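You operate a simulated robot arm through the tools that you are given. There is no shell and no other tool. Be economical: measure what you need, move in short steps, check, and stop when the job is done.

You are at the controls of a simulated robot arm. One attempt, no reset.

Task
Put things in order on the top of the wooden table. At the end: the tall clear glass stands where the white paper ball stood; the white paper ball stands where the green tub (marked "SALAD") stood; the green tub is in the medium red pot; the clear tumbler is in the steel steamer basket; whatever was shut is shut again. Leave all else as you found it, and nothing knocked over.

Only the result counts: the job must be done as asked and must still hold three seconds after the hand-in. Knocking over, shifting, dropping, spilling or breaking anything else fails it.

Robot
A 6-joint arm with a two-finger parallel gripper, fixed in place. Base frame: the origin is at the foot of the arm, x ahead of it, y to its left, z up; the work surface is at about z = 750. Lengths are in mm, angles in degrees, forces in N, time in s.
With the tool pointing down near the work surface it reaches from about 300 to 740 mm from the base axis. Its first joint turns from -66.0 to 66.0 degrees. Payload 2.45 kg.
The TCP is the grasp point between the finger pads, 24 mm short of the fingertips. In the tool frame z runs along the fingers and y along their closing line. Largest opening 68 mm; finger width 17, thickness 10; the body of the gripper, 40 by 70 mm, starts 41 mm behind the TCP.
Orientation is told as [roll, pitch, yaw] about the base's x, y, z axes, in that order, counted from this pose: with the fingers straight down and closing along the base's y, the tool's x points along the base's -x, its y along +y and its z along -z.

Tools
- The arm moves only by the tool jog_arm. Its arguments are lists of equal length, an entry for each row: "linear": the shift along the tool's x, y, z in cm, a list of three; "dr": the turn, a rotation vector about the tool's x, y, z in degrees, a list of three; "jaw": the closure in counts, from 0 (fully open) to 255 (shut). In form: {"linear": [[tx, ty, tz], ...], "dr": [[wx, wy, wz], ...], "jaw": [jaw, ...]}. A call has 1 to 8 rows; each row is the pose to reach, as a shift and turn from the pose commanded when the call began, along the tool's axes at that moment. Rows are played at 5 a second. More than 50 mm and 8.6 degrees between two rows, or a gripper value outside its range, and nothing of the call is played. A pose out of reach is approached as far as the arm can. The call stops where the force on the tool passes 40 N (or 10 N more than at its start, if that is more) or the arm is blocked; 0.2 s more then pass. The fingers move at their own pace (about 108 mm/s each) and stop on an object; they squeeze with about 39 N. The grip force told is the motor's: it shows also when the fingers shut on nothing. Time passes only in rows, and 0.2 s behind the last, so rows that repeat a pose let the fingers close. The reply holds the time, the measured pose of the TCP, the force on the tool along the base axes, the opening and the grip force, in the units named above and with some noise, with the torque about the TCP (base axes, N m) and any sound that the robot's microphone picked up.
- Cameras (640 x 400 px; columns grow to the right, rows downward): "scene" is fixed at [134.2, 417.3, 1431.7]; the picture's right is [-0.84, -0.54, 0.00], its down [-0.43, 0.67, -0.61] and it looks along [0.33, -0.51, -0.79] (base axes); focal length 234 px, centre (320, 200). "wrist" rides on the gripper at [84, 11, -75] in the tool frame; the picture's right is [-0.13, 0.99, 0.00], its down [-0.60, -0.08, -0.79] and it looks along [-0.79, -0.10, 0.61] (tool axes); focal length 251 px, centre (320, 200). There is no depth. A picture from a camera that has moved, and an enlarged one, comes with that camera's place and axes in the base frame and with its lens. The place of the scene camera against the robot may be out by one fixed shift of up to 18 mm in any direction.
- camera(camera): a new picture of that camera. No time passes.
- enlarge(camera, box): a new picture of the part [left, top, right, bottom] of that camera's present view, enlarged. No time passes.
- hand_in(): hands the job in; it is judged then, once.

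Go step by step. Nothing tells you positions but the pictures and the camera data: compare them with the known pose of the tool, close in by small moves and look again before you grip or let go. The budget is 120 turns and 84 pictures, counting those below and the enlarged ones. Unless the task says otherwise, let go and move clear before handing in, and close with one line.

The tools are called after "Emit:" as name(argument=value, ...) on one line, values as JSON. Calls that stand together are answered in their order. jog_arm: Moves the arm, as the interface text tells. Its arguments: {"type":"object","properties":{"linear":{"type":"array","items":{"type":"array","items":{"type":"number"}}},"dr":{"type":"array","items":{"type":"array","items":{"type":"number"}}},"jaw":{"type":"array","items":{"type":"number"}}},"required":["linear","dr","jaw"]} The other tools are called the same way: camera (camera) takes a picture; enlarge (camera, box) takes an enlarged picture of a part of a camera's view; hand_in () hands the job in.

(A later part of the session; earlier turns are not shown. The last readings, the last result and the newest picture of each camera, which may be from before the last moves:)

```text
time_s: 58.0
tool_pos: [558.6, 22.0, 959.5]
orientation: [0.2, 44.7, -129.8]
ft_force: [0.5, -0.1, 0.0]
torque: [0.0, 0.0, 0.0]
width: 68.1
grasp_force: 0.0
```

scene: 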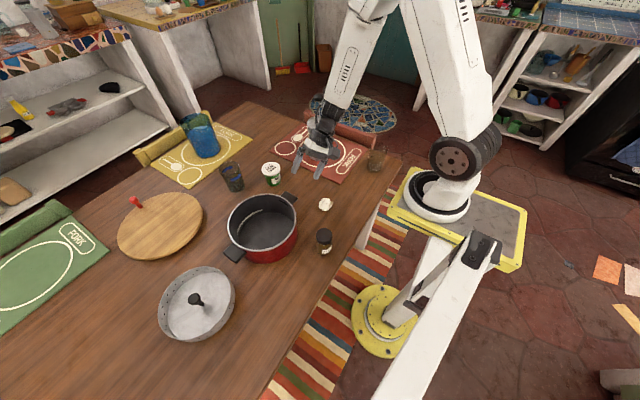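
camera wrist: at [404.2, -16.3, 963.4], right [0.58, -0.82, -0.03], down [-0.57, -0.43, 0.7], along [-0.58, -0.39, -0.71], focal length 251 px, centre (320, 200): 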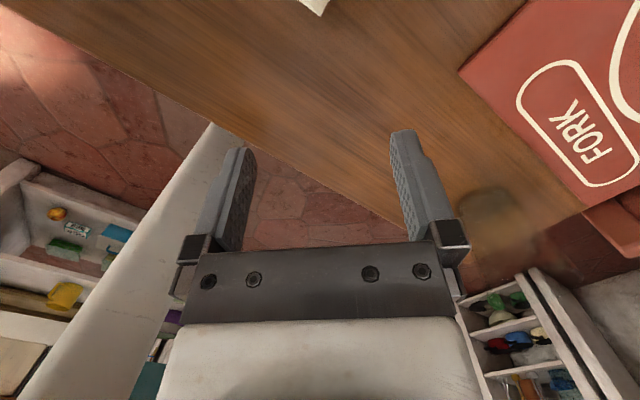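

Emit:
jog_arm(linear=[[0, 0, 0], [0, 0, 0], [0, 0, 0]], dr=[[-4.7, 0, 4.7], [-9.4, 0, 9.4], [-14.1, 0, 14.1]], jaw=[0, 0, 0])

Emit:
camera(camera="wrist")

Emit:
camera(camera="scene")

```text
time_s: 58.8
tool_pos: [557.9, 21.4, 959.9]
orientation: [0.5, 44.9, -149.4]
ft_force: [-0.1, -0.2, 0.3]
torque: [0.04, -0.01, -0.02]
width: 68.3
grasp_force: 0.2
```

```text
52 pictures are left
camera wrist: at [567.9, 14.6, 1070.3], right [0.42, -0.9, -0.09], down [-0.89, -0.43, 0.14], along [-0.16, 0.02, -0.99], focal length 251 px, centre (320, 200)
```

wrist: 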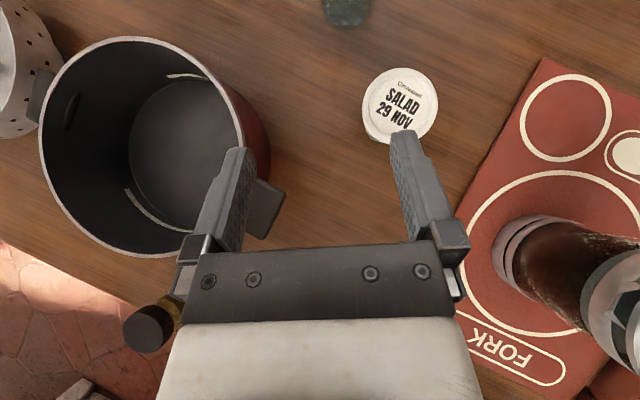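

```text
51 pictures are left
```

scene: 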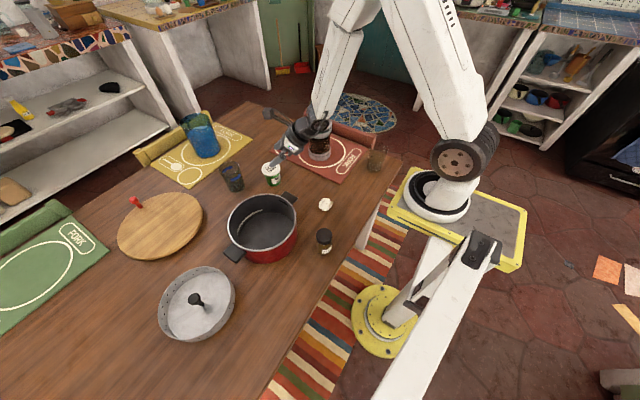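

The tub is confirmed at (638, -8.5) and the approach is clear. Moving to pre-grasp now.

Emit:
jog_arm(linear=[[-1.5, 2.2, 1.3], [-3, 4.4, 2.6], [-5, 6.6, 4.2], [-7, 6.65, 6], [-9, 6.65, 7.9]], dr=[[0, 0, 0], [0, 0, 0], [0, 0, 0], [0, 0, 0], [0, 0, 0]], jaw=[0, 0, 0, 0, 0])

Emit:
camera(camera="wrist")

Emit:
enlarge(camera="scene", box=[220, 120, 380, 220])

```text
time_s: 60.0
tool_pos: [583.2, -40.9, 841.0]
orientation: [0.5, 44.8, -149.3]
ft_force: [0.6, -0.2, -0.2]
torque: [0.0, 0.0, 0.01]
width: 68.1
grasp_force: 0.0
```

```text
50 pictures are left
camera wrist: at [592.7, -47.7, 951.5], right [0.42, -0.9, -0.09], down [-0.89, -0.43, 0.14], along [-0.16, 0.02, -0.99], focal length 251 px, centre (320, 200)
```

wrist: 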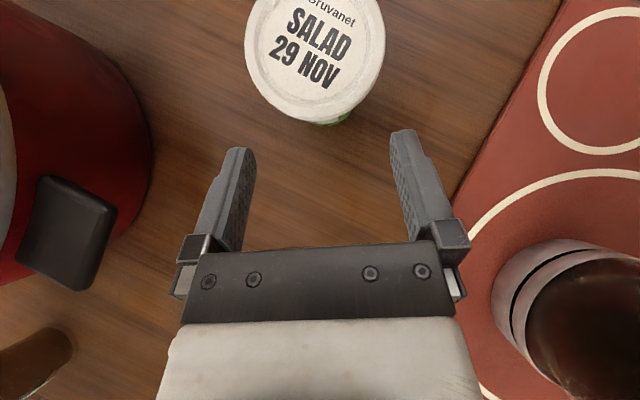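

```text
4.00 times, centred on (300, 170) of scene
camera zoom: at [134.2, 417.3, 1431.7], right [-0.84, -0.54, 0.0], down [-0.43, 0.67, -0.61], along [0.33, -0.51, -0.79], focal length 938 px, centre (400, 320)
```

zoom: 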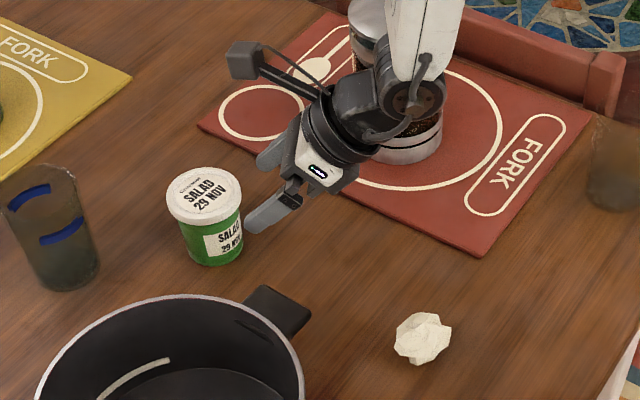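

Emit:
jog_arm(linear=[[0, 0.17, 2], [0, 0.17, 4], [-0.1, 0.17, 6], [-0.1, 0.17, 7]], dr=[[0, 0, 0], [0, 0, 0], [0, 0, 0], [0, 0, 0]], jaw=[0, 0, 0, 0])

Emit:
camera(camera="wrist")

Emit:
enlarge(camera="scene", box=[240, 130, 340, 210])

```text
time_s: 61.0
tool_pos: [628.0, -18.5, 789.4]
orientation: [0.5, 44.8, -149.5]
ft_force: [-1.0, 0.0, 2.8]
torque: [0.0, 0.02, 0.0]
width: 67.8
grasp_force: 0.1
```

```text
48 pictures are left
camera wrist: at [636.9, -24.3, 900.8], right [0.42, -0.9, -0.09], down [-0.89, -0.43, 0.14], along [-0.16, 0.02, -0.99], focal length 251 px, centre (320, 200)
```

wrist: 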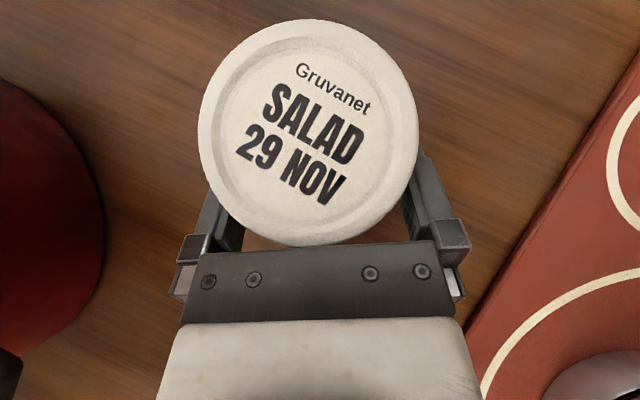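

```text
5.00 times, centred on (290, 170) of scene
camera zoom: at [134.2, 417.3, 1431.8], right [-0.84, -0.54, 0.0], down [-0.43, 0.67, -0.61], along [0.33, -0.51, -0.79], focal length 1172 px, centre (470, 350)
```

zoom: 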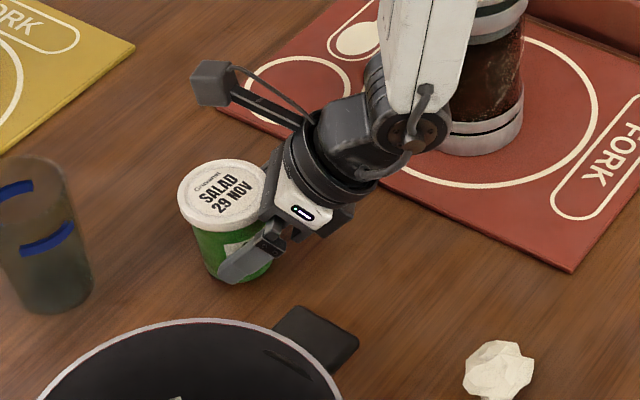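

The tub sits centred between the fingers under its lid. I'll nudge slightly and then close.

Emit:
jog_arm(linear=[[0.35, 0.05, 0], [0.35, 0.05, 0], [0.35, 0.05, 0], [0.35, 0.05, 0]], dr=[[0, 0, 0], [0, 0, 0], [0, 0, 0], [0, 0, 0]], jaw=[0, 255, 255, 255])

Emit:
enlarge(camera="scene", box=[240, 130, 340, 210])

```text
time_s: 62.0
tool_pos: [630.5, -16.4, 791.5]
orientation: [0.4, 44.9, -149.5]
ft_force: [-0.3, 0.8, 0.5]
torque: [0.0, 0.03, 0.04]
width: 57.4
grasp_force: 38.3
```

```text
5.00 times, centred on (290, 170) of scene
camera zoom: at [134.3, 417.3, 1431.7], right [-0.84, -0.54, 0.0], down [-0.43, 0.67, -0.61], along [0.33, -0.51, -0.79], focal length 1172 px, centre (470, 350)
```

zoom: 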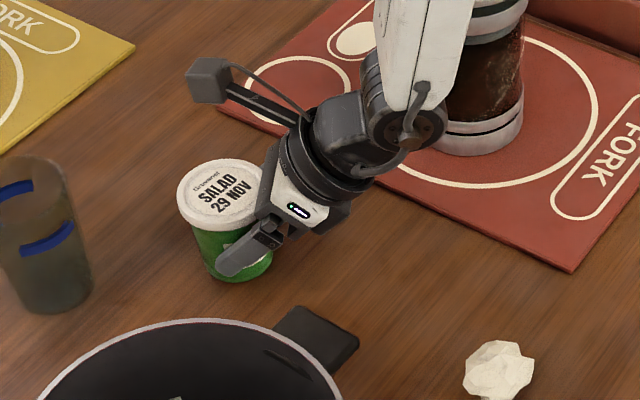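

Emit:
jog_arm(linear=[[0.7, 0, -0.7], [2.5, 0, -2.5], [5, 0, -5], [7.8, 0, -7.8], [9.2, 0, -9.2]], dr=[[0, 0, 0], [0, 0, 0], [0, 0, 0], [0, 0, 0], [0, 0, 0]], jaw=[255, 255, 255, 255, 255])

Emit:
camera(camera="scene")

```text
time_s: 63.2
tool_pos: [630.5, -16.2, 921.9]
orientation: [0.4, 44.9, -149.5]
ft_force: [0.0, 0.7, -1.5]
torque: [-0.01, 0.04, 0.0]
width: 57.4
grasp_force: 38.9
```

```text
45 pictures are left
```

scene: 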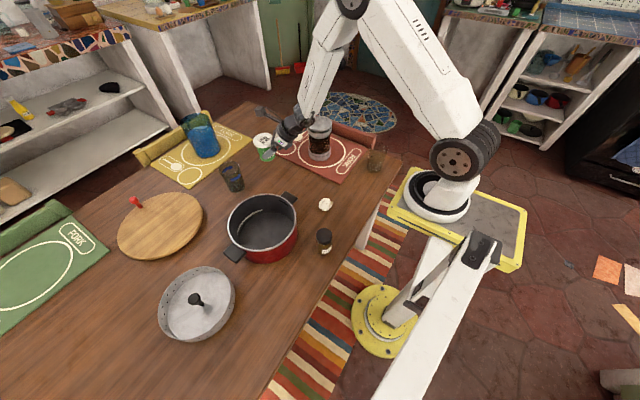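

The tub is lifted. I'll carry it over the pot, turning the heading to 55°.

Emit:
jog_arm(linear=[[0.3, -4.3, 0.3], [0.6, -8.7, 0.6], [0.9, -13, 0.9], [1.2, -17.3, 1.2], [1.5, -21.7, 1.5], [1.77, -26, 1.77]], dr=[[2.95, 0, -2.95], [5.9, 0, -5.9], [8.85, 0, -8.85], [11.8, 0, -11.8], [14.7, 0, -14.7], [17.7, 0, -17.7]], jaw=[255, 255, 255, 255, 255, 255])

Emit:
camera(camera="wrist")

Emit:
camera(camera="scene")

```text
time_s: 64.6
tool_pos: [521.3, 222.1, 922.9]
orientation: [0.3, 44.7, -124.5]
ft_force: [1.2, 0.4, -1.2]
torque: [-0.02, 0.03, 0.02]
width: 57.2
grasp_force: 39.1
```

```text
44 pictures are left
camera wrist: at [531.4, 221.4, 1033.1], right [0.76, -0.64, -0.09], down [-0.63, -0.77, 0.14], along [-0.16, -0.05, -0.99], focal length 251 px, centre (320, 200)
```

wrist: 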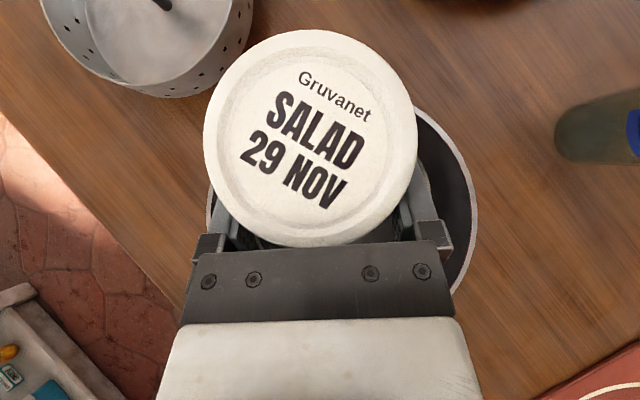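

```text
43 pictures are left
```

scene: 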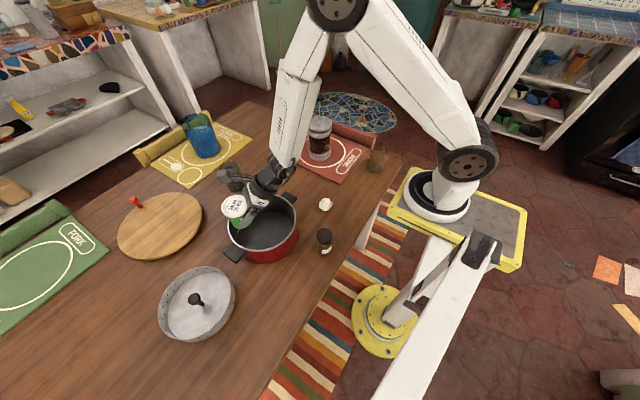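

The tub is centred 53 mm past the pot's middle, at pot centre (498, 186). Lowering it inside now.

Emit:
jog_arm(linear=[[-2, 0, 2], [-4, 0, 4], [-6, 0, 6], [-7.6, 0, 7.6]], dr=[[0, 0, 0], [0, 0, 0], [0, 0, 0], [0, 0, 0]], jaw=[255, 255, 255, 255])

Emit:
enlarge(camera="scene", box=[200, 130, 340, 280])

```text
time_s: 65.6
tool_pos: [522.7, 220.6, 813.9]
orientation: [0.3, 44.8, -124.5]
ft_force: [0.9, -1.2, -1.7]
torque: [-0.03, 0.03, -0.02]
width: 57.3
grasp_force: 39.2
```

```text
2.67 times, centred on (270, 205) of scene
camera zoom: at [134.3, 417.3, 1431.7], right [-0.84, -0.54, 0.0], down [-0.43, 0.67, -0.61], along [0.33, -0.51, -0.79], focal length 625 px, centre (453, 187)
```

zoom: 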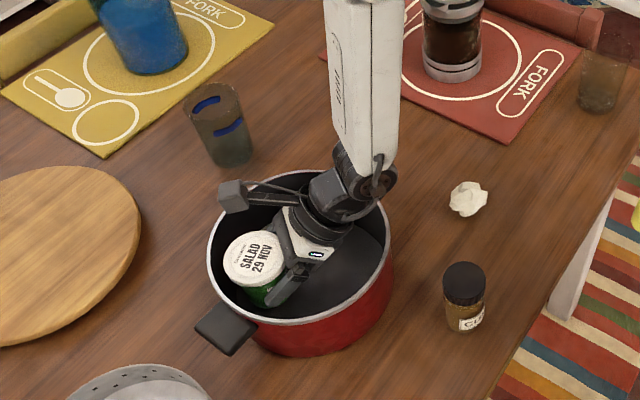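

Emit:
jog_arm(linear=[[-0.35, 0, 0.35], [-0.7, 0, 0.7], [-0.9, 0, 0.9]], dr=[[0, 0, 0], [0, 0, 0], [0, 0, 0]], jaw=[255, 255, 255])

Emit:
jog_arm(linear=[[-0.2, 0, 0.2]], dr=[[0, 0, 0]], jaw=[255])

```text
time_s: 66.4
tool_pos: [520.6, 219.1, 801.1]
orientation: [0.3, 44.7, -124.5]
ft_force: [0.2, -0.5, -2.1]
torque: [-0.01, 0.0, -0.02]
width: 57.5
grasp_force: 38.6
```

```text
time_s: 66.8
tool_pos: [521.6, 218.8, 797.0]
orientation: [0.3, 44.6, -124.4]
ft_force: [-0.2, 0.3, -2.3]
torque: [-0.04, -0.03, -0.04]
width: 57.2
grasp_force: 38.5
```

Emit:
jog_arm(linear=[[-0.15, 0, 0.15]], dr=[[0, 0, 0]], jaw=[255])

```text
time_s: 67.2
tool_pos: [520.6, 218.7, 796.1]
orientation: [0.3, 44.9, -124.5]
ft_force: [-3.3, -3.3, 9.7]
torque: [0.22, -0.13, 0.01]
width: 57.2
grasp_force: 38.3
```

The tub has touched the pot floor. Now I'll release it and retreat along the tool axis.

Emit:
jog_arm(linear=[[0, 0, 0], [0, 0, 0], [0, 0, -2], [0, 0, -4], [0, 0, -6], [2.5, 0, -8.5], [5, 0, -11]], dr=[[0, 0, 0], [0, 0, 0], [0, 0, 0], [0, 0, 0], [0, 0, 0], [0, 0, 0], [0, 0, 0]], jaw=[0, 0, 0, 0, 0, 0, 0])

Emit:
camera(camera="wrist")

Emit:
enlarge(camera="scene", box=[200, 130, 340, 280])

```text
time_s: 68.8
tool_pos: [495.0, 185.4, 908.8]
orientation: [0.3, 44.7, -124.6]
ft_force: [0.0, 0.4, -0.4]
torque: [0.02, 0.04, -0.02]
width: 68.0
grasp_force: 0.0
```

```text
41 pictures are left
camera wrist: at [505.9, 184.3, 1020.4], right [0.76, -0.64, -0.09], down [-0.63, -0.77, 0.14], along [-0.16, -0.05, -0.99], focal length 251 px, centre (320, 200)
```

wrist: 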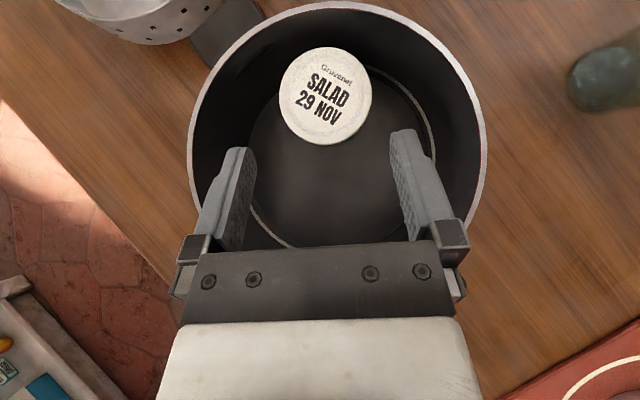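

```text
2.67 times, centred on (270, 205) of scene
camera zoom: at [134.2, 417.3, 1431.7], right [-0.84, -0.54, 0.0], down [-0.43, 0.67, -0.61], along [0.33, -0.51, -0.79], focal length 625 px, centre (453, 187)
```

zoom: 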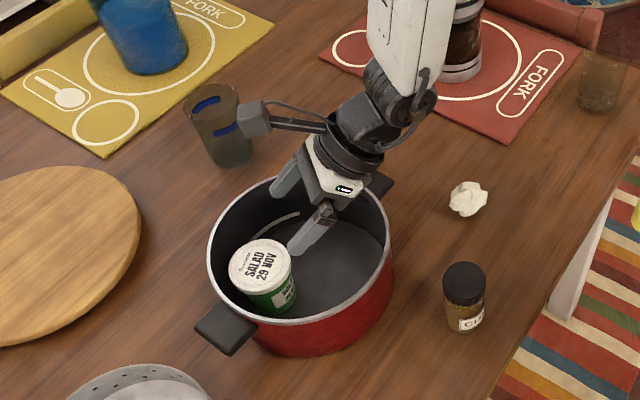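

The tub stands upright in the pot. Now I'll return to a vertical tool by the same route for the paper ball.

Emit:
jog_arm(linear=[[-0.2, 1.5, -2], [-0.7, 4, -4], [-1.1, 6.5, -6], [-1.5, 9, -8], [-1.8, 10.8, -9]], dr=[[4.9, 0, -4.9], [9.8, 0, -9.8], [14.7, 0, -14.7], [19.6, 0, -19.6], [24.4, 0, -24.4]], jaw=[0, 0, 0, 0, 0])

Emit:
jog_arm(linear=[[0, 0, 0], [0, 0, 0], [0, 0, 0], [0, 0, 0], [0, 0, 0], [0, 0, 0]], dr=[[0, -7.5, 0], [0, -15, 0], [0, -22.5, 0], [0, -30, 0], [0, -37.5, 0], [0, -44.8, 0]], jaw=[0, 0, 0, 0, 0, 0])

```text
time_s: 70.0
tool_pos: [541.8, 59.9, 960.2]
orientation: [0.0, 44.6, -90.0]
ft_force: [-0.7, 0.7, 0.3]
torque: [-0.01, 0.01, 0.02]
width: 67.9
grasp_force: 0.0
```

```text
time_s: 71.4
tool_pos: [542.9, 61.5, 960.6]
orientation: [0.1, -0.1, -90.1]
ft_force: [-0.1, 0.6, -1.3]
torque: [0.04, -0.04, 0.0]
width: 67.9
grasp_force: 0.0
```

Emit:
jog_arm(linear=[[0, -4.5, 0], [0, -9, 0], [0.2, -13.5, 2.5], [0.3, -14.3, 7]], dr=[[0, 0, 0], [0, 0, 0], [0, 0, 0], [0, 0, 0]], jaw=[0, 0, 0, 0])

Emit:
camera(camera="wrist")

```text
refused: row 3 steps farther than a row can; nothing moved
```

```text
39 pictures are left
camera wrist: at [551.9, 145.4, 1034.3], right [0.99, -0.13, 0.0], down [-0.08, -0.6, 0.8], along [-0.1, -0.79, -0.61], focal length 251 px, centre (320, 200)
```

wrist: 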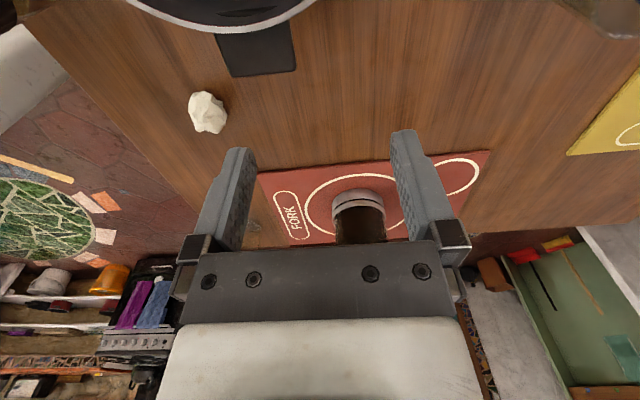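

Emit:
jog_arm(linear=[[0, -4, 0.5], [0, -8, 1.5], [0.2, -11.5, 4], [0.3, -14.3, 7.2]], dr=[[0, 0, 0], [0, 0, 0], [0, 0, 0], [0, 0, 0]], jaw=[0, 0, 0, 0])

Emit:
camera(camera="wrist")

```text
time_s: 72.4
tool_pos: [399.4, 65.3, 888.3]
orientation: [0.0, -0.1, -90.2]
ft_force: [-0.2, -0.5, -1.0]
torque: [0.0, 0.02, -0.02]
width: 68.1
grasp_force: 0.0
```

```text
38 pictures are left
camera wrist: at [409.6, 148.1, 962.4], right [0.99, -0.13, 0.0], down [-0.08, -0.6, 0.79], along [-0.11, -0.79, -0.61], focal length 251 px, centre (320, 200)
```

wrist: 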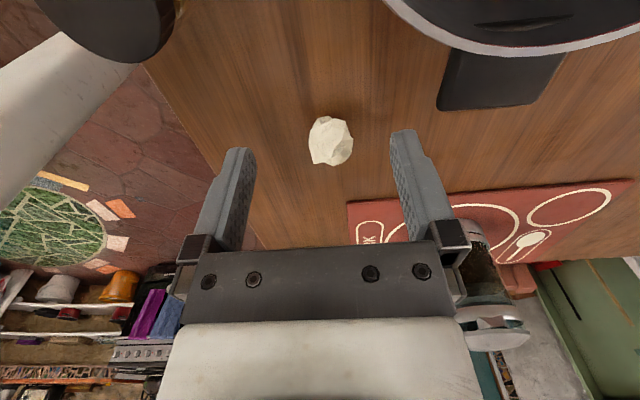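

Emit:
jog_arm(linear=[[-3.8, -0.1, 1], [-7.6, -0.24, 2], [-7.6, -0.24, 5.8]], dr=[[0, 0, 0], [0, 0, 0], [0, 0, 0]], jaw=[0, 0, 0])

Emit:
camera(camera="wrist")

```text
time_s: 73.2
tool_pos: [396.2, -11.9, 830.6]
orientation: [-0.1, -0.1, -90.2]
ft_force: [-0.7, 0.4, -0.8]
torque: [0.02, 0.0, 0.03]
width: 67.9
grasp_force: 0.0
```

```text
37 pictures are left
camera wrist: at [405.8, 72.1, 904.5], right [0.99, -0.13, 0.0], down [-0.08, -0.6, 0.79], along [-0.11, -0.79, -0.61], focal length 251 px, centre (320, 200)
```

wrist: 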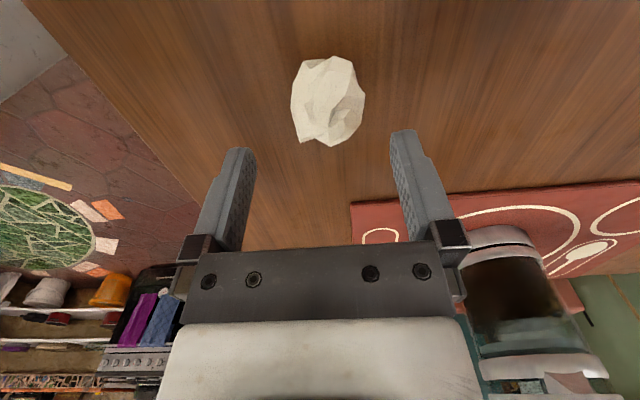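

Emit:
jog_arm(linear=[[0.1, 0.15, 2.5], [0.1, 0.15, 5.2], [0.1, 0.15, 5.2], [0.1, 0.15, 5.2], [0.1, 0.15, 5.2]], dr=[[0, 0, 0], [0, 0, 0], [0, 0, 0], [0, 0, 0], [0, 0, 0]], jaw=[0, 0, 255, 255, 255])

Emit:
camera(camera="wrist")

```text
time_s: 74.4
tool_pos: [396.2, -11.4, 779.3]
orientation: [0.0, -0.1, -90.1]
ft_force: [0.2, 0.3, 0.8]
torque: [0.02, 0.02, 0.0]
width: 46.8
grasp_force: 38.5
```

```text
36 pictures are left
camera wrist: at [406.3, 72.8, 853.5], right [0.99, -0.13, 0.0], down [-0.08, -0.6, 0.79], along [-0.11, -0.79, -0.61], focal length 251 px, centre (320, 200)
```

wrist: 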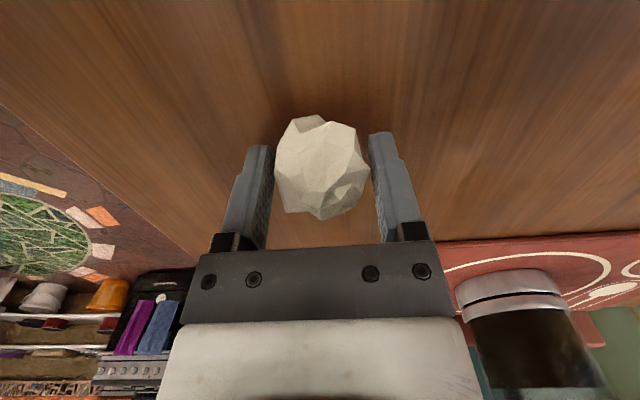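

Emit:
jog_arm(linear=[[0, 0, -3], [0, 0, -6], [0, 3.5, -9], [0, 8.2, -9.5], [0, 13, -9.5], [0, 17, -9.5], [0, 21, -9.5], [0, 24.3, -9]], dr=[[0, 0, 0], [0, 0, 0], [0, 0, 0], [0, 0, 0], [0, 0, 0], [0, 0, 0], [0, 0, 0], [0, 0, 0]], jaw=[255, 255, 255, 255, 255, 255, 255, 255])

Emit:
camera(camera="wrist")

```text
time_s: 76.2
tool_pos: [641.1, -9.4, 869.6]
orientation: [0.1, -0.1, -90.1]
ft_force: [-0.1, -1.0, 0.0]
torque: [0.0, 0.01, 0.01]
width: 46.5
grasp_force: 39.8
```

```text
35 pictures are left
camera wrist: at [649.4, 73.0, 943.2], right [0.99, -0.13, 0.0], down [-0.08, -0.6, 0.79], along [-0.11, -0.79, -0.61], focal length 251 px, centre (320, 200)
```

wrist: 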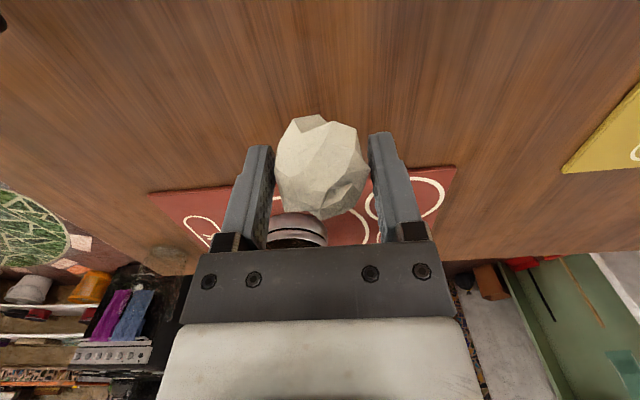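

Emit:
jog_arm(linear=[[-0.2, 0, 3.5], [-0.2, 0, 7], [-0.2, 0, 8.7], [-0.2, 0, 8.9]], dr=[[0, 0, 0], [0, 0, 0], [0, 0, 0], [0, 0, 0]], jaw=[255, 255, 255, 255])

```text
time_s: 77.2
tool_pos: [639.3, -12.1, 780.3]
orientation: [0.1, -0.1, -90.1]
ft_force: [-1.0, -0.8, 6.5]
torque: [-0.13, 0.07, -0.02]
width: 46.2
grasp_force: 38.7
```

Emit:
jog_arm(linear=[[0, 0, 0], [0, 0, 0], [0, 0, 0], [0, 0, -2], [0, 0, -5], [0, 0, -9]], dr=[[0, 0, 0], [0, 0, 0], [0, 0, 0], [0, 0, 0], [0, 0, 0], [0, 0, 0]], jaw=[60, 30, 0, 0, 0, 0])

Emit:
camera(camera="wrist")

Emit:
enlarge(camera="scene", box=[200, 120, 400, 270])

```text
time_s: 78.6
tool_pos: [641.4, -12.0, 867.9]
orientation: [0.0, -0.1, -90.1]
ft_force: [-0.2, -0.1, -0.4]
torque: [0.0, 0.01, 0.0]
width: 68.1
grasp_force: 0.3
```

```text
34 pictures are left
camera wrist: at [651.1, 70.5, 942.7], right [0.99, -0.13, 0.0], down [-0.08, -0.6, 0.79], along [-0.11, -0.79, -0.61], focal length 251 px, centre (320, 200)
```

wrist: 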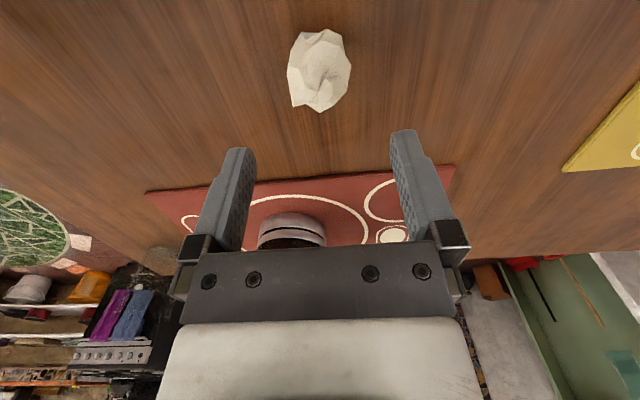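

```text
2.67 times, centred on (300, 195) of scene
camera zoom: at [134.2, 417.3, 1431.7], right [-0.84, -0.54, 0.0], down [-0.43, 0.67, -0.61], along [0.33, -0.51, -0.79], focal length 625 px, centre (373, 213)
```

zoom: 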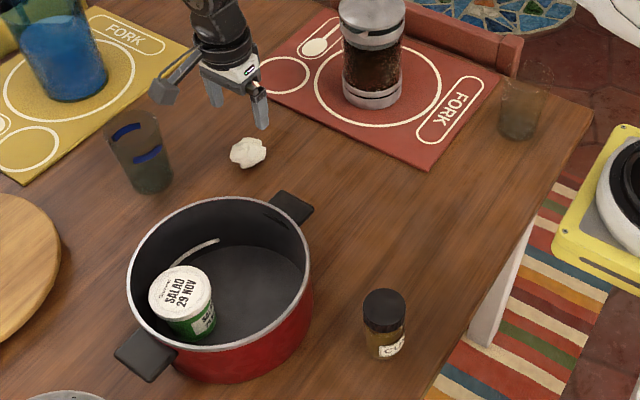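

The ball now stands on the tub's old spot. Next I'll look at the tall glass.

Emit:
jog_arm(linear=[[0, 0, -4], [2, 1, -7], [6, 2, -7], [10, 4, -7], [14.2, 5.5, -7]], dr=[[0, 0, 0], [0, 0, 0], [0, 0, 0], [0, 0, 0], [0, 0, 0]], jaw=[0, 0, 0, 0, 0])

Emit:
camera(camera="wrist")

```text
time_s: 79.8
tool_pos: [693.5, 127.2, 941.3]
orientation: [-0.1, -0.2, -90.3]
ft_force: [0.2, 0.2, -0.3]
torque: [0.02, 0.02, -0.02]
width: 67.9
grasp_force: 0.1
```

```text
32 pictures are left
camera wrist: at [704.2, 211.3, 1014.1], right [0.99, -0.13, 0.0], down [-0.08, -0.6, 0.79], along [-0.11, -0.79, -0.61], focal length 251 px, centre (320, 200)
```

wrist: 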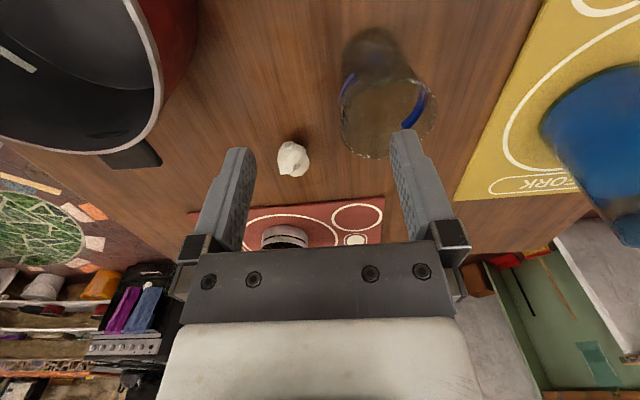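

Emit:
enlarge(camera="wrist", box=[310, 10, 470, 170])

```text
2.50 times, centred on (390, 90) of wrist
camera zoom: at [704.2, 211.3, 1014.1], right [0.99, -0.13, 0.0], down [-0.08, -0.6, 0.79], along [-0.11, -0.79, -0.61], focal length 629 px, centre (145, 475)
```

zoom: 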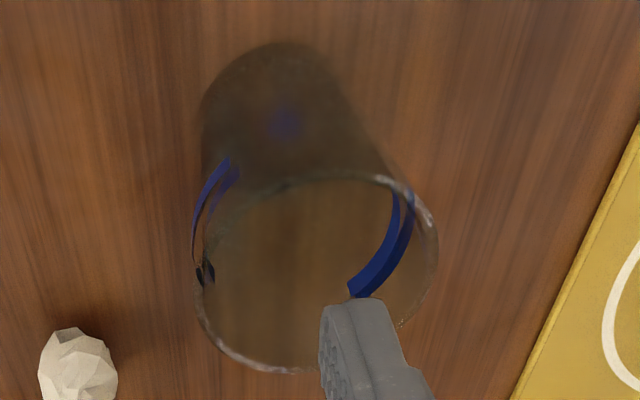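

The glass is at about (737.5, 91), with its rim near z 857 and about 69 mm wide. I'll pinch its near wall with one finger inside, so I'll pre-position with the jaw half closed and check.

Emit:
jog_arm(linear=[[-1.8, 0.5, 0], [-3.6, 1, 1.5], [-3.6, 1, 3.2], [-3.6, 1, 3.2]], dr=[[0, 0, 0], [0, 0, 0], [0, 0, 0], [0, 0, 0]], jaw=[140, 140, 140, 140])

Emit:
camera(camera="wrist")

Emit:
enlarge(camera="scene", box=[200, 130, 300, 210])

```text
time_s: 80.8
tool_pos: [706.0, 90.9, 907.9]
orientation: [0.1, -0.1, -90.1]
ft_force: [0.2, 0.8, 0.4]
torque: [0.02, -0.01, 0.01]
width: 30.5
grasp_force: 0.1
```

```text
30 pictures are left
camera wrist: at [715.8, 175.5, 981.8], right [0.99, -0.13, 0.0], down [-0.08, -0.6, 0.79], along [-0.1, -0.79, -0.61], focal length 251 px, centre (320, 200)
```

wrist: 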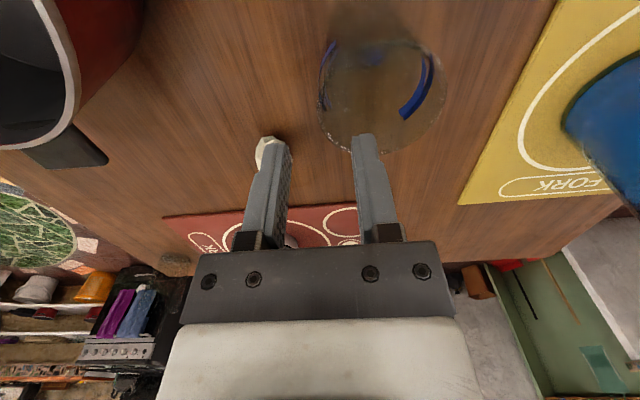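

```text
5.00 times, centred on (250, 170) of scene
camera zoom: at [134.2, 417.3, 1431.7], right [-0.84, -0.54, 0.0], down [-0.43, 0.67, -0.61], along [0.33, -0.51, -0.79], focal length 1172 px, centre (670, 350)
```

zoom: 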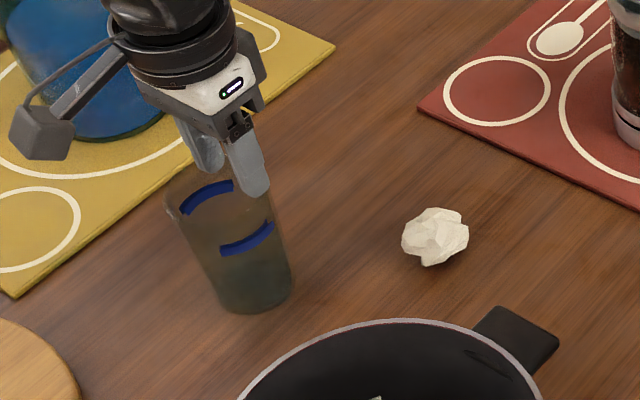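

Emit:
jog_arm(linear=[[0.3, 0, 2], [0.3, 0, 4], [0.3, 0, 5.3]], dr=[[0, 0, 0], [0, 0, 0], [0, 0, 0]], jaw=[140, 140, 140])

Emit:
camera(camera="wrist")

Emit:
enlarge(camera="scene", box=[200, 130, 300, 210])

```text
time_s: 81.6
tool_pos: [706.8, 94.9, 854.8]
orientation: [0.1, -0.1, -90.2]
ft_force: [-0.6, 0.1, -0.3]
torque: [-0.03, -0.02, 0.01]
width: 30.9
grasp_force: 0.1
```

```text
28 pictures are left
camera wrist: at [716.6, 179.0, 928.0], right [0.99, -0.13, 0.0], down [-0.08, -0.6, 0.79], along [-0.1, -0.79, -0.61], focal length 251 px, centre (320, 200)
```

wrist: 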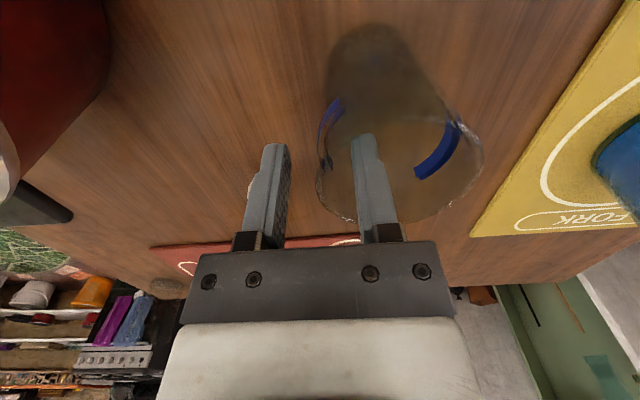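

```text
5.00 times, centred on (250, 170) of scene
camera zoom: at [134.2, 417.3, 1431.7], right [-0.84, -0.54, 0.0], down [-0.43, 0.67, -0.61], along [0.33, -0.51, -0.79], focal length 1172 px, centre (670, 350)
```

zoom: 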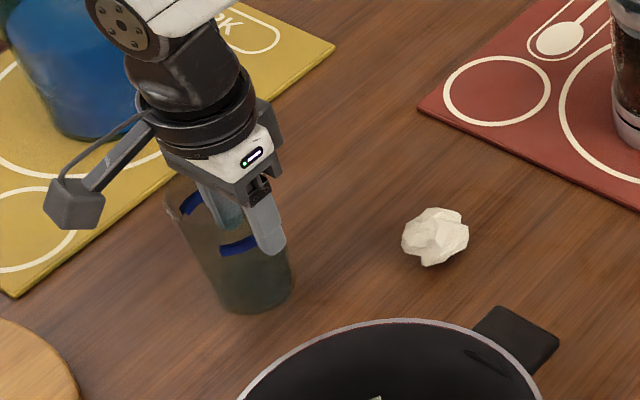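

The near wall is between the fingers. I'll lower slightly and close.

Emit:
jog_arm(linear=[[0, -0.05, 0.6], [0, -0.05, 0.6], [0, -0.05, 0.6], [0, -0.05, 0.6], [0, -0.05, 0.6]], dr=[[0, 0, 0], [0, 0, 0], [0, 0, 0], [0, 0, 0], [0, 0, 0]], jaw=[140, 200, 255, 255, 255])

Emit:
camera(camera="wrist")

```text
time_s: 82.8
tool_pos: [706.0, 94.6, 851.9]
orientation: [0.2, -0.1, -90.2]
ft_force: [1.9, -3.7, 9.8]
torque: [-0.38, -0.74, -0.19]
width: 6.4
grasp_force: 28.9
```

```text
26 pictures are left
camera wrist: at [716.5, 178.6, 924.0], right [0.99, -0.13, 0.0], down [-0.08, -0.6, 0.79], along [-0.1, -0.79, -0.61], focal length 251 px, centre (320, 200)
```

wrist: 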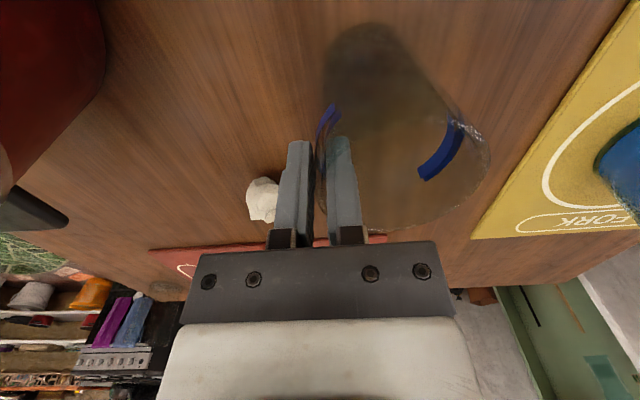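

Emit:
jog_arm(linear=[[0, 0, 0], [0, 0, 0], [0, 0, -0.3], [0, 0, -0.8]], dr=[[0, 0, 0], [0, 0, 0], [0, 0, 0], [0, 0, 0]], jaw=[255, 255, 255, 255])

Emit:
enlarge(camera="scene", box=[200, 130, 300, 210])

```text
time_s: 83.8
tool_pos: [703.3, 95.8, 854.2]
orientation: [-0.3, -0.2, -90.2]
ft_force: [0.6, 0.6, -2.1]
torque: [-0.02, 0.04, -0.01]
width: 5.9
grasp_force: 28.7
```

```text
5.00 times, centred on (250, 170) of scene
camera zoom: at [134.3, 417.3, 1431.7], right [-0.84, -0.54, 0.0], down [-0.43, 0.67, -0.61], along [0.33, -0.51, -0.79], focal length 1172 px, centre (670, 350)
```

zoom: 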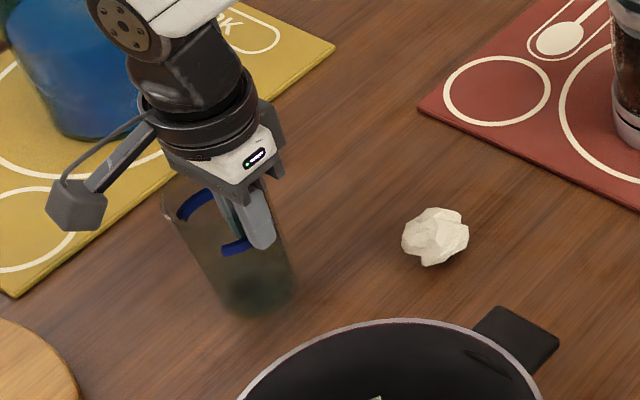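

The glass is held and off the table. I'll lift it higher and carry it to the ball's old spot at (397.5, -10).

Emit:
jog_arm(linear=[[0, 0, -3], [0, 0, -6], [0, 0, -9], [-2, -4, -11], [-3.3, -8, -11], [-4.6, -12, -11], [-5.9, -16, -11], [-7, -20, -11]], dr=[[0, 0, 0], [0, 0, 0], [0, 0, 0], [0, 0, 0], [0, 0, 0], [0, 0, 0], [0, 0, 0], [0, 0, 0]], jaw=[255, 255, 255, 255, 255, 255, 255, 255])

Emit:
jog_arm(linear=[[-1, -4, 0], [-2, -7.5, 0], [-3, -11, 1], [-3.5, -13.6, 3]], dr=[[0, 0, 0], [0, 0, 0], [0, 0, 0], [0, 0, 0]], jaw=[255, 255, 255, 255])

Emit:
camera(camera="wrist")

Emit:
enlarge(camera="scene", box=[240, 120, 400, 260])

```text
time_s: 85.6
tool_pos: [504.9, 27.8, 967.1]
orientation: [0.0, 0.0, -90.3]
ft_force: [-0.6, -0.6, -2.2]
torque: [0.03, 0.05, 0.0]
width: 5.4
grasp_force: 28.5
```

```text
time_s: 86.6
tool_pos: [368.4, -7.0, 936.9]
orientation: [0.0, -0.1, -90.1]
ft_force: [0.2, 0.3, -1.9]
torque: [0.01, 0.06, 0.0]
width: 5.6
grasp_force: 28.3
```

```text
24 pictures are left
camera wrist: at [378.3, 77.8, 1011.1], right [0.99, -0.13, 0.0], down [-0.08, -0.6, 0.79], along [-0.1, -0.79, -0.61], focal length 251 px, centre (320, 200)
```

wrist: 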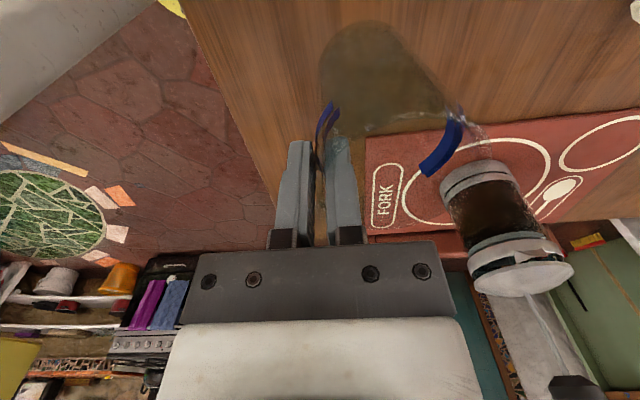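

```text
2.86 times, centred on (320, 190) of scene
camera zoom: at [134.3, 417.3, 1431.7], right [-0.84, -0.54, 0.0], down [-0.43, 0.67, -0.61], along [0.33, -0.51, -0.79], focal length 670 px, centre (320, 229)
```

zoom: 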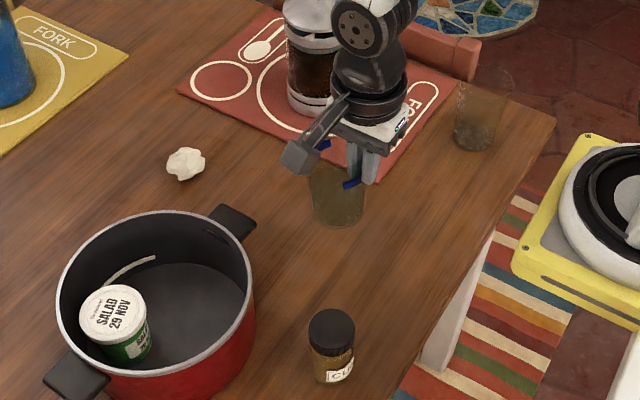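

Emit:
jog_arm(linear=[[-0.3, -0.5, 2.5], [-0.3, -0.5, 5], [-0.3, -0.5, 7.8]], dr=[[0, 0, 0], [0, 0, 0], [0, 0, 0]], jaw=[255, 255, 255])

Emit:
camera(camera="wrist")

Emit:
enlarge(camera="scene", box=[200, 120, 400, 270])

```text
time_s: 87.4
tool_pos: [364.3, -10.6, 857.3]
orientation: [0.0, 0.0, -90.3]
ft_force: [-0.3, 0.2, -2.8]
torque: [0.01, 0.06, -0.05]
width: 5.7
grasp_force: 28.4
```

```text
22 pictures are left
camera wrist: at [374.8, 72.1, 932.0], right [0.99, -0.13, 0.0], down [-0.08, -0.6, 0.79], along [-0.11, -0.79, -0.61], focal length 251 px, centre (320, 200)
```

wrist: 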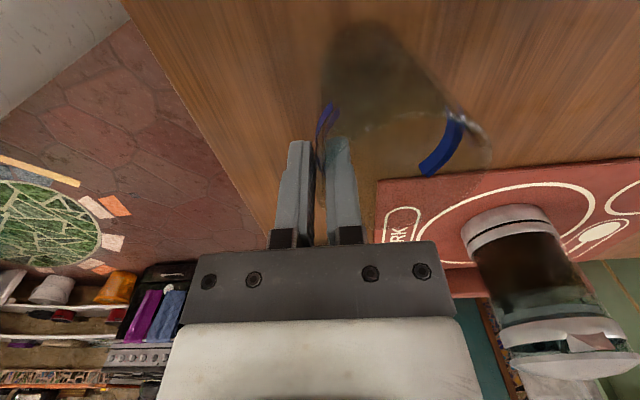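

```text
2.67 times, centred on (300, 195) of scene
camera zoom: at [134.3, 417.3, 1431.7], right [-0.84, -0.54, 0.0], down [-0.43, 0.67, -0.61], along [0.33, -0.51, -0.79], focal length 625 px, centre (373, 213)
```

zoom: 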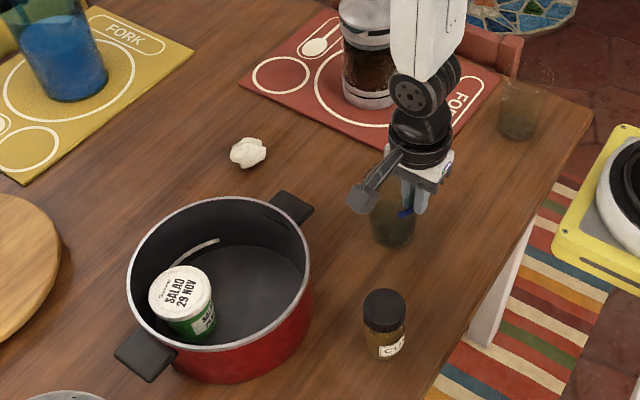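

Emit:
enlarge(camera="scene", box=[300, 180, 350, 220])

Emit:
enlarge(camera="wrist", box=[290, 10, 450, 110])

```text
10.00 times, centred on (325, 200) of scene
camera zoom: at [134.3, 417.3, 1431.7], right [-0.84, -0.54, 0.0], down [-0.43, 0.67, -0.61], along [0.33, -0.51, -0.79], focal length 2344 px, centre (270, 200)
```

zoom: 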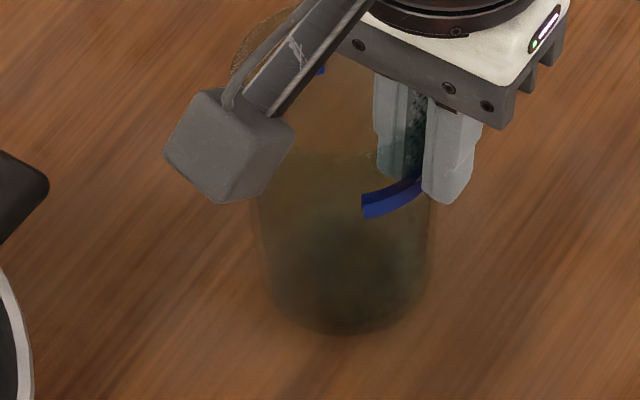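

```text
4.00 times, centred on (370, 60) of wrist
camera zoom: at [374.8, 72.1, 932.0], right [0.99, -0.13, 0.0], down [-0.08, -0.6, 0.79], along [-0.11, -0.79, -0.61], focal length 1006 px, centre (120, 760)
```

zoom: 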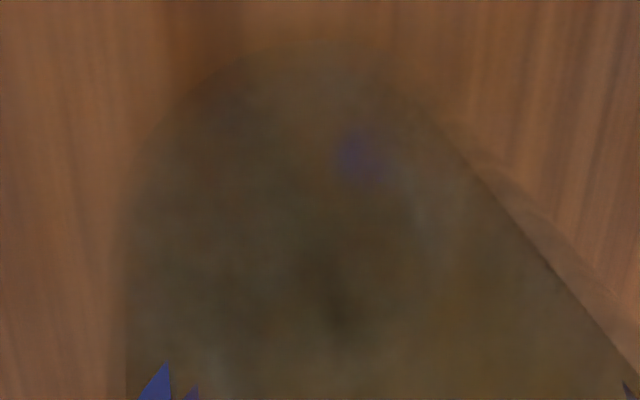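

Emit:
jog_arm(linear=[[0.25, 0.6, 0.2], [0.25, 0.6, 0.5], [0.25, 0.6, 0.65]], dr=[[0, 0, 0], [0, 0, 0], [0, 0, 0]], jaw=[255, 255, 255])

```text
time_s: 88.2
tool_pos: [370.8, -6.9, 852.4]
orientation: [0.0, -0.2, -90.2]
ft_force: [0.2, 0.1, -2.1]
torque: [-0.01, 0.09, 0.02]
width: 5.8
grasp_force: 27.9
```

Emit:
jog_arm(linear=[[0, 0, 0.2]], dr=[[0, 0, 0]], jaw=[255])

Emit:
jog_arm(linear=[[0, 0, 0.15]], dr=[[0, 0, 0]], jaw=[255])

```text
time_s: 88.6
tool_pos: [370.0, -9.6, 850.9]
orientation: [0.0, -0.1, -90.3]
ft_force: [-7.6, -0.6, 23.4]
torque: [-0.01, -0.55, -0.02]
width: 5.9
grasp_force: 29.0
```

```text
time_s: 89.0
tool_pos: [370.3, -9.0, 848.3]
orientation: [0.0, -0.2, -90.2]
ft_force: [-7.5, 2.6, 23.6]
torque: [0.26, -0.58, 0.19]
width: 6.2
grasp_force: 28.7
```

Emit:
jog_arm(linear=[[0, 0, -0.15], [0, 0, -0.15], [0, 0, -0.15], [0, 0, -0.15]], dr=[[0, 0, 0], [0, 0, 0], [0, 0, 0], [0, 0, 0]], jaw=[255, 200, 150, 140])

Emit:
camera(camera="wrist")

```text
time_s: 90.0
tool_pos: [369.3, -8.8, 850.1]
orientation: [0.0, -0.2, -90.2]
ft_force: [-0.2, -0.4, -0.8]
torque: [0.04, 0.02, -0.02]
width: 30.8
grasp_force: 0.0
```

```text
18 pictures are left
camera wrist: at [380.0, 74.6, 923.9], right [0.99, -0.13, 0.0], down [-0.08, -0.6, 0.79], along [-0.11, -0.79, -0.61], focal length 251 px, centre (320, 200)
```

wrist: 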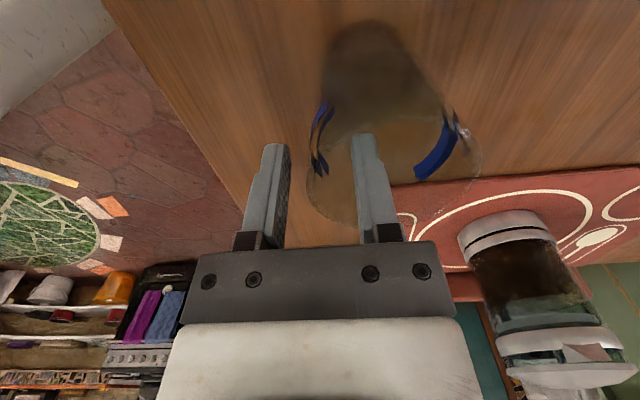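

The glass stands on the ball's old spot. I'll rise clear and look at the tumbler.

Emit:
jog_arm(linear=[[0, 0, -2.5], [0, 0, -5.5], [0, 0, -8], [-4, -0.7, -8.5], [-8.5, -1.5, -8.5], [-13, -2.3, -8.5], [-17, -3, -7], [-19, -3.4, -5]], dr=[[0, 0, 0], [0, 0, 0], [0, 0, 0], [0, 0, 0], [0, 0, 0], [0, 0, 0], [0, 0, 0], [0, 0, 0]], jaw=[140, 140, 140, 140, 140, 140, 140, 140])

Emit:
camera(camera="wrist")

Emit:
enlarge(camera="scene", box=[200, 120, 400, 270])

```text
time_s: 91.8
tool_pos: [335.0, -197.2, 901.0]
orientation: [-0.1, -0.3, -90.2]
ft_force: [0.1, -0.2, -0.1]
torque: [-0.02, -0.02, -0.02]
width: 30.7
grasp_force: 0.0
```

```text
17 pictures are left
camera wrist: at [344.6, -114.9, 974.5], right [0.99, -0.13, 0.0], down [-0.08, -0.6, 0.79], along [-0.1, -0.79, -0.61], focal length 251 px, centre (320, 200)
```

wrist: 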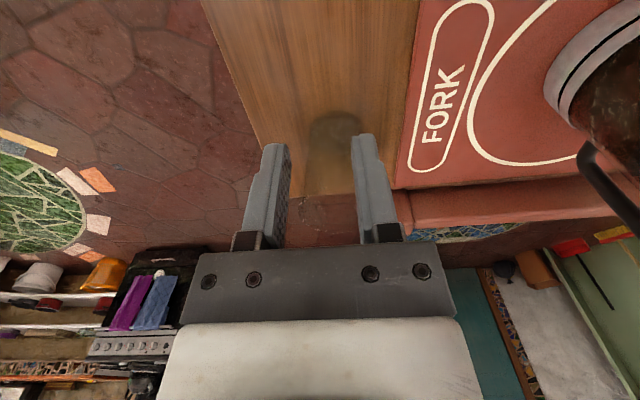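

```text
2.67 times, centred on (300, 195) of scene
camera zoom: at [134.2, 417.3, 1431.7], right [-0.84, -0.54, 0.0], down [-0.43, 0.67, -0.61], along [0.33, -0.51, -0.79], focal length 625 px, centre (373, 213)
```

zoom: 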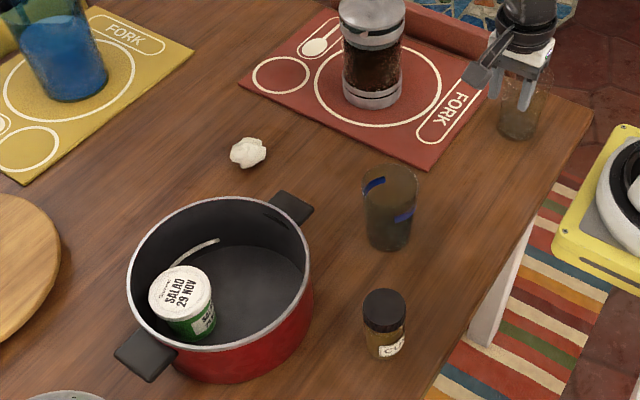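

The glass lines up exactly with where the ball was. Now a closer look at the tumbler.

Emit:
enlarge(camera="wrist", box=[270, 90, 390, 215])

Emit:
enlarge(camera="scene", box=[340, 130, 400, 180])

```text
3.20 times, centred on (330, 152) of wrist
camera zoom: at [344.6, -114.9, 974.5], right [0.99, -0.13, 0.0], down [-0.08, -0.6, 0.79], along [-0.1, -0.79, -0.61], focal length 805 px, centre (288, 352)
```

zoom: 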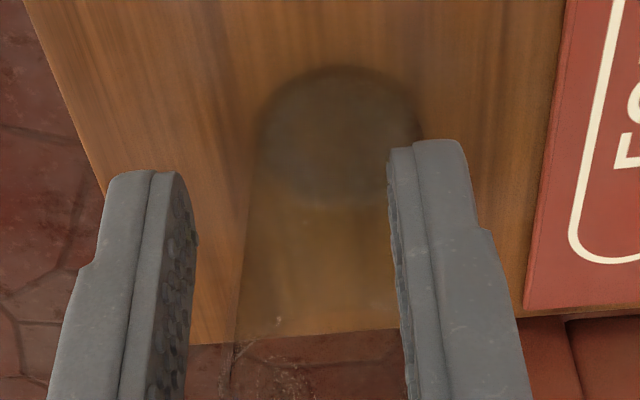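

```text
8.00 times, centred on (370, 155) of scene
camera zoom: at [134.2, 417.3, 1431.7], right [-0.84, -0.54, 0.0], down [-0.43, 0.67, -0.61], along [0.33, -0.51, -0.79], focal length 1875 px, centre (-80, 560)
```

zoom: 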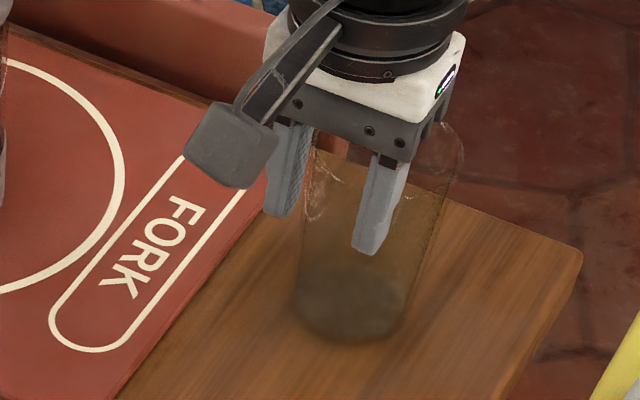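

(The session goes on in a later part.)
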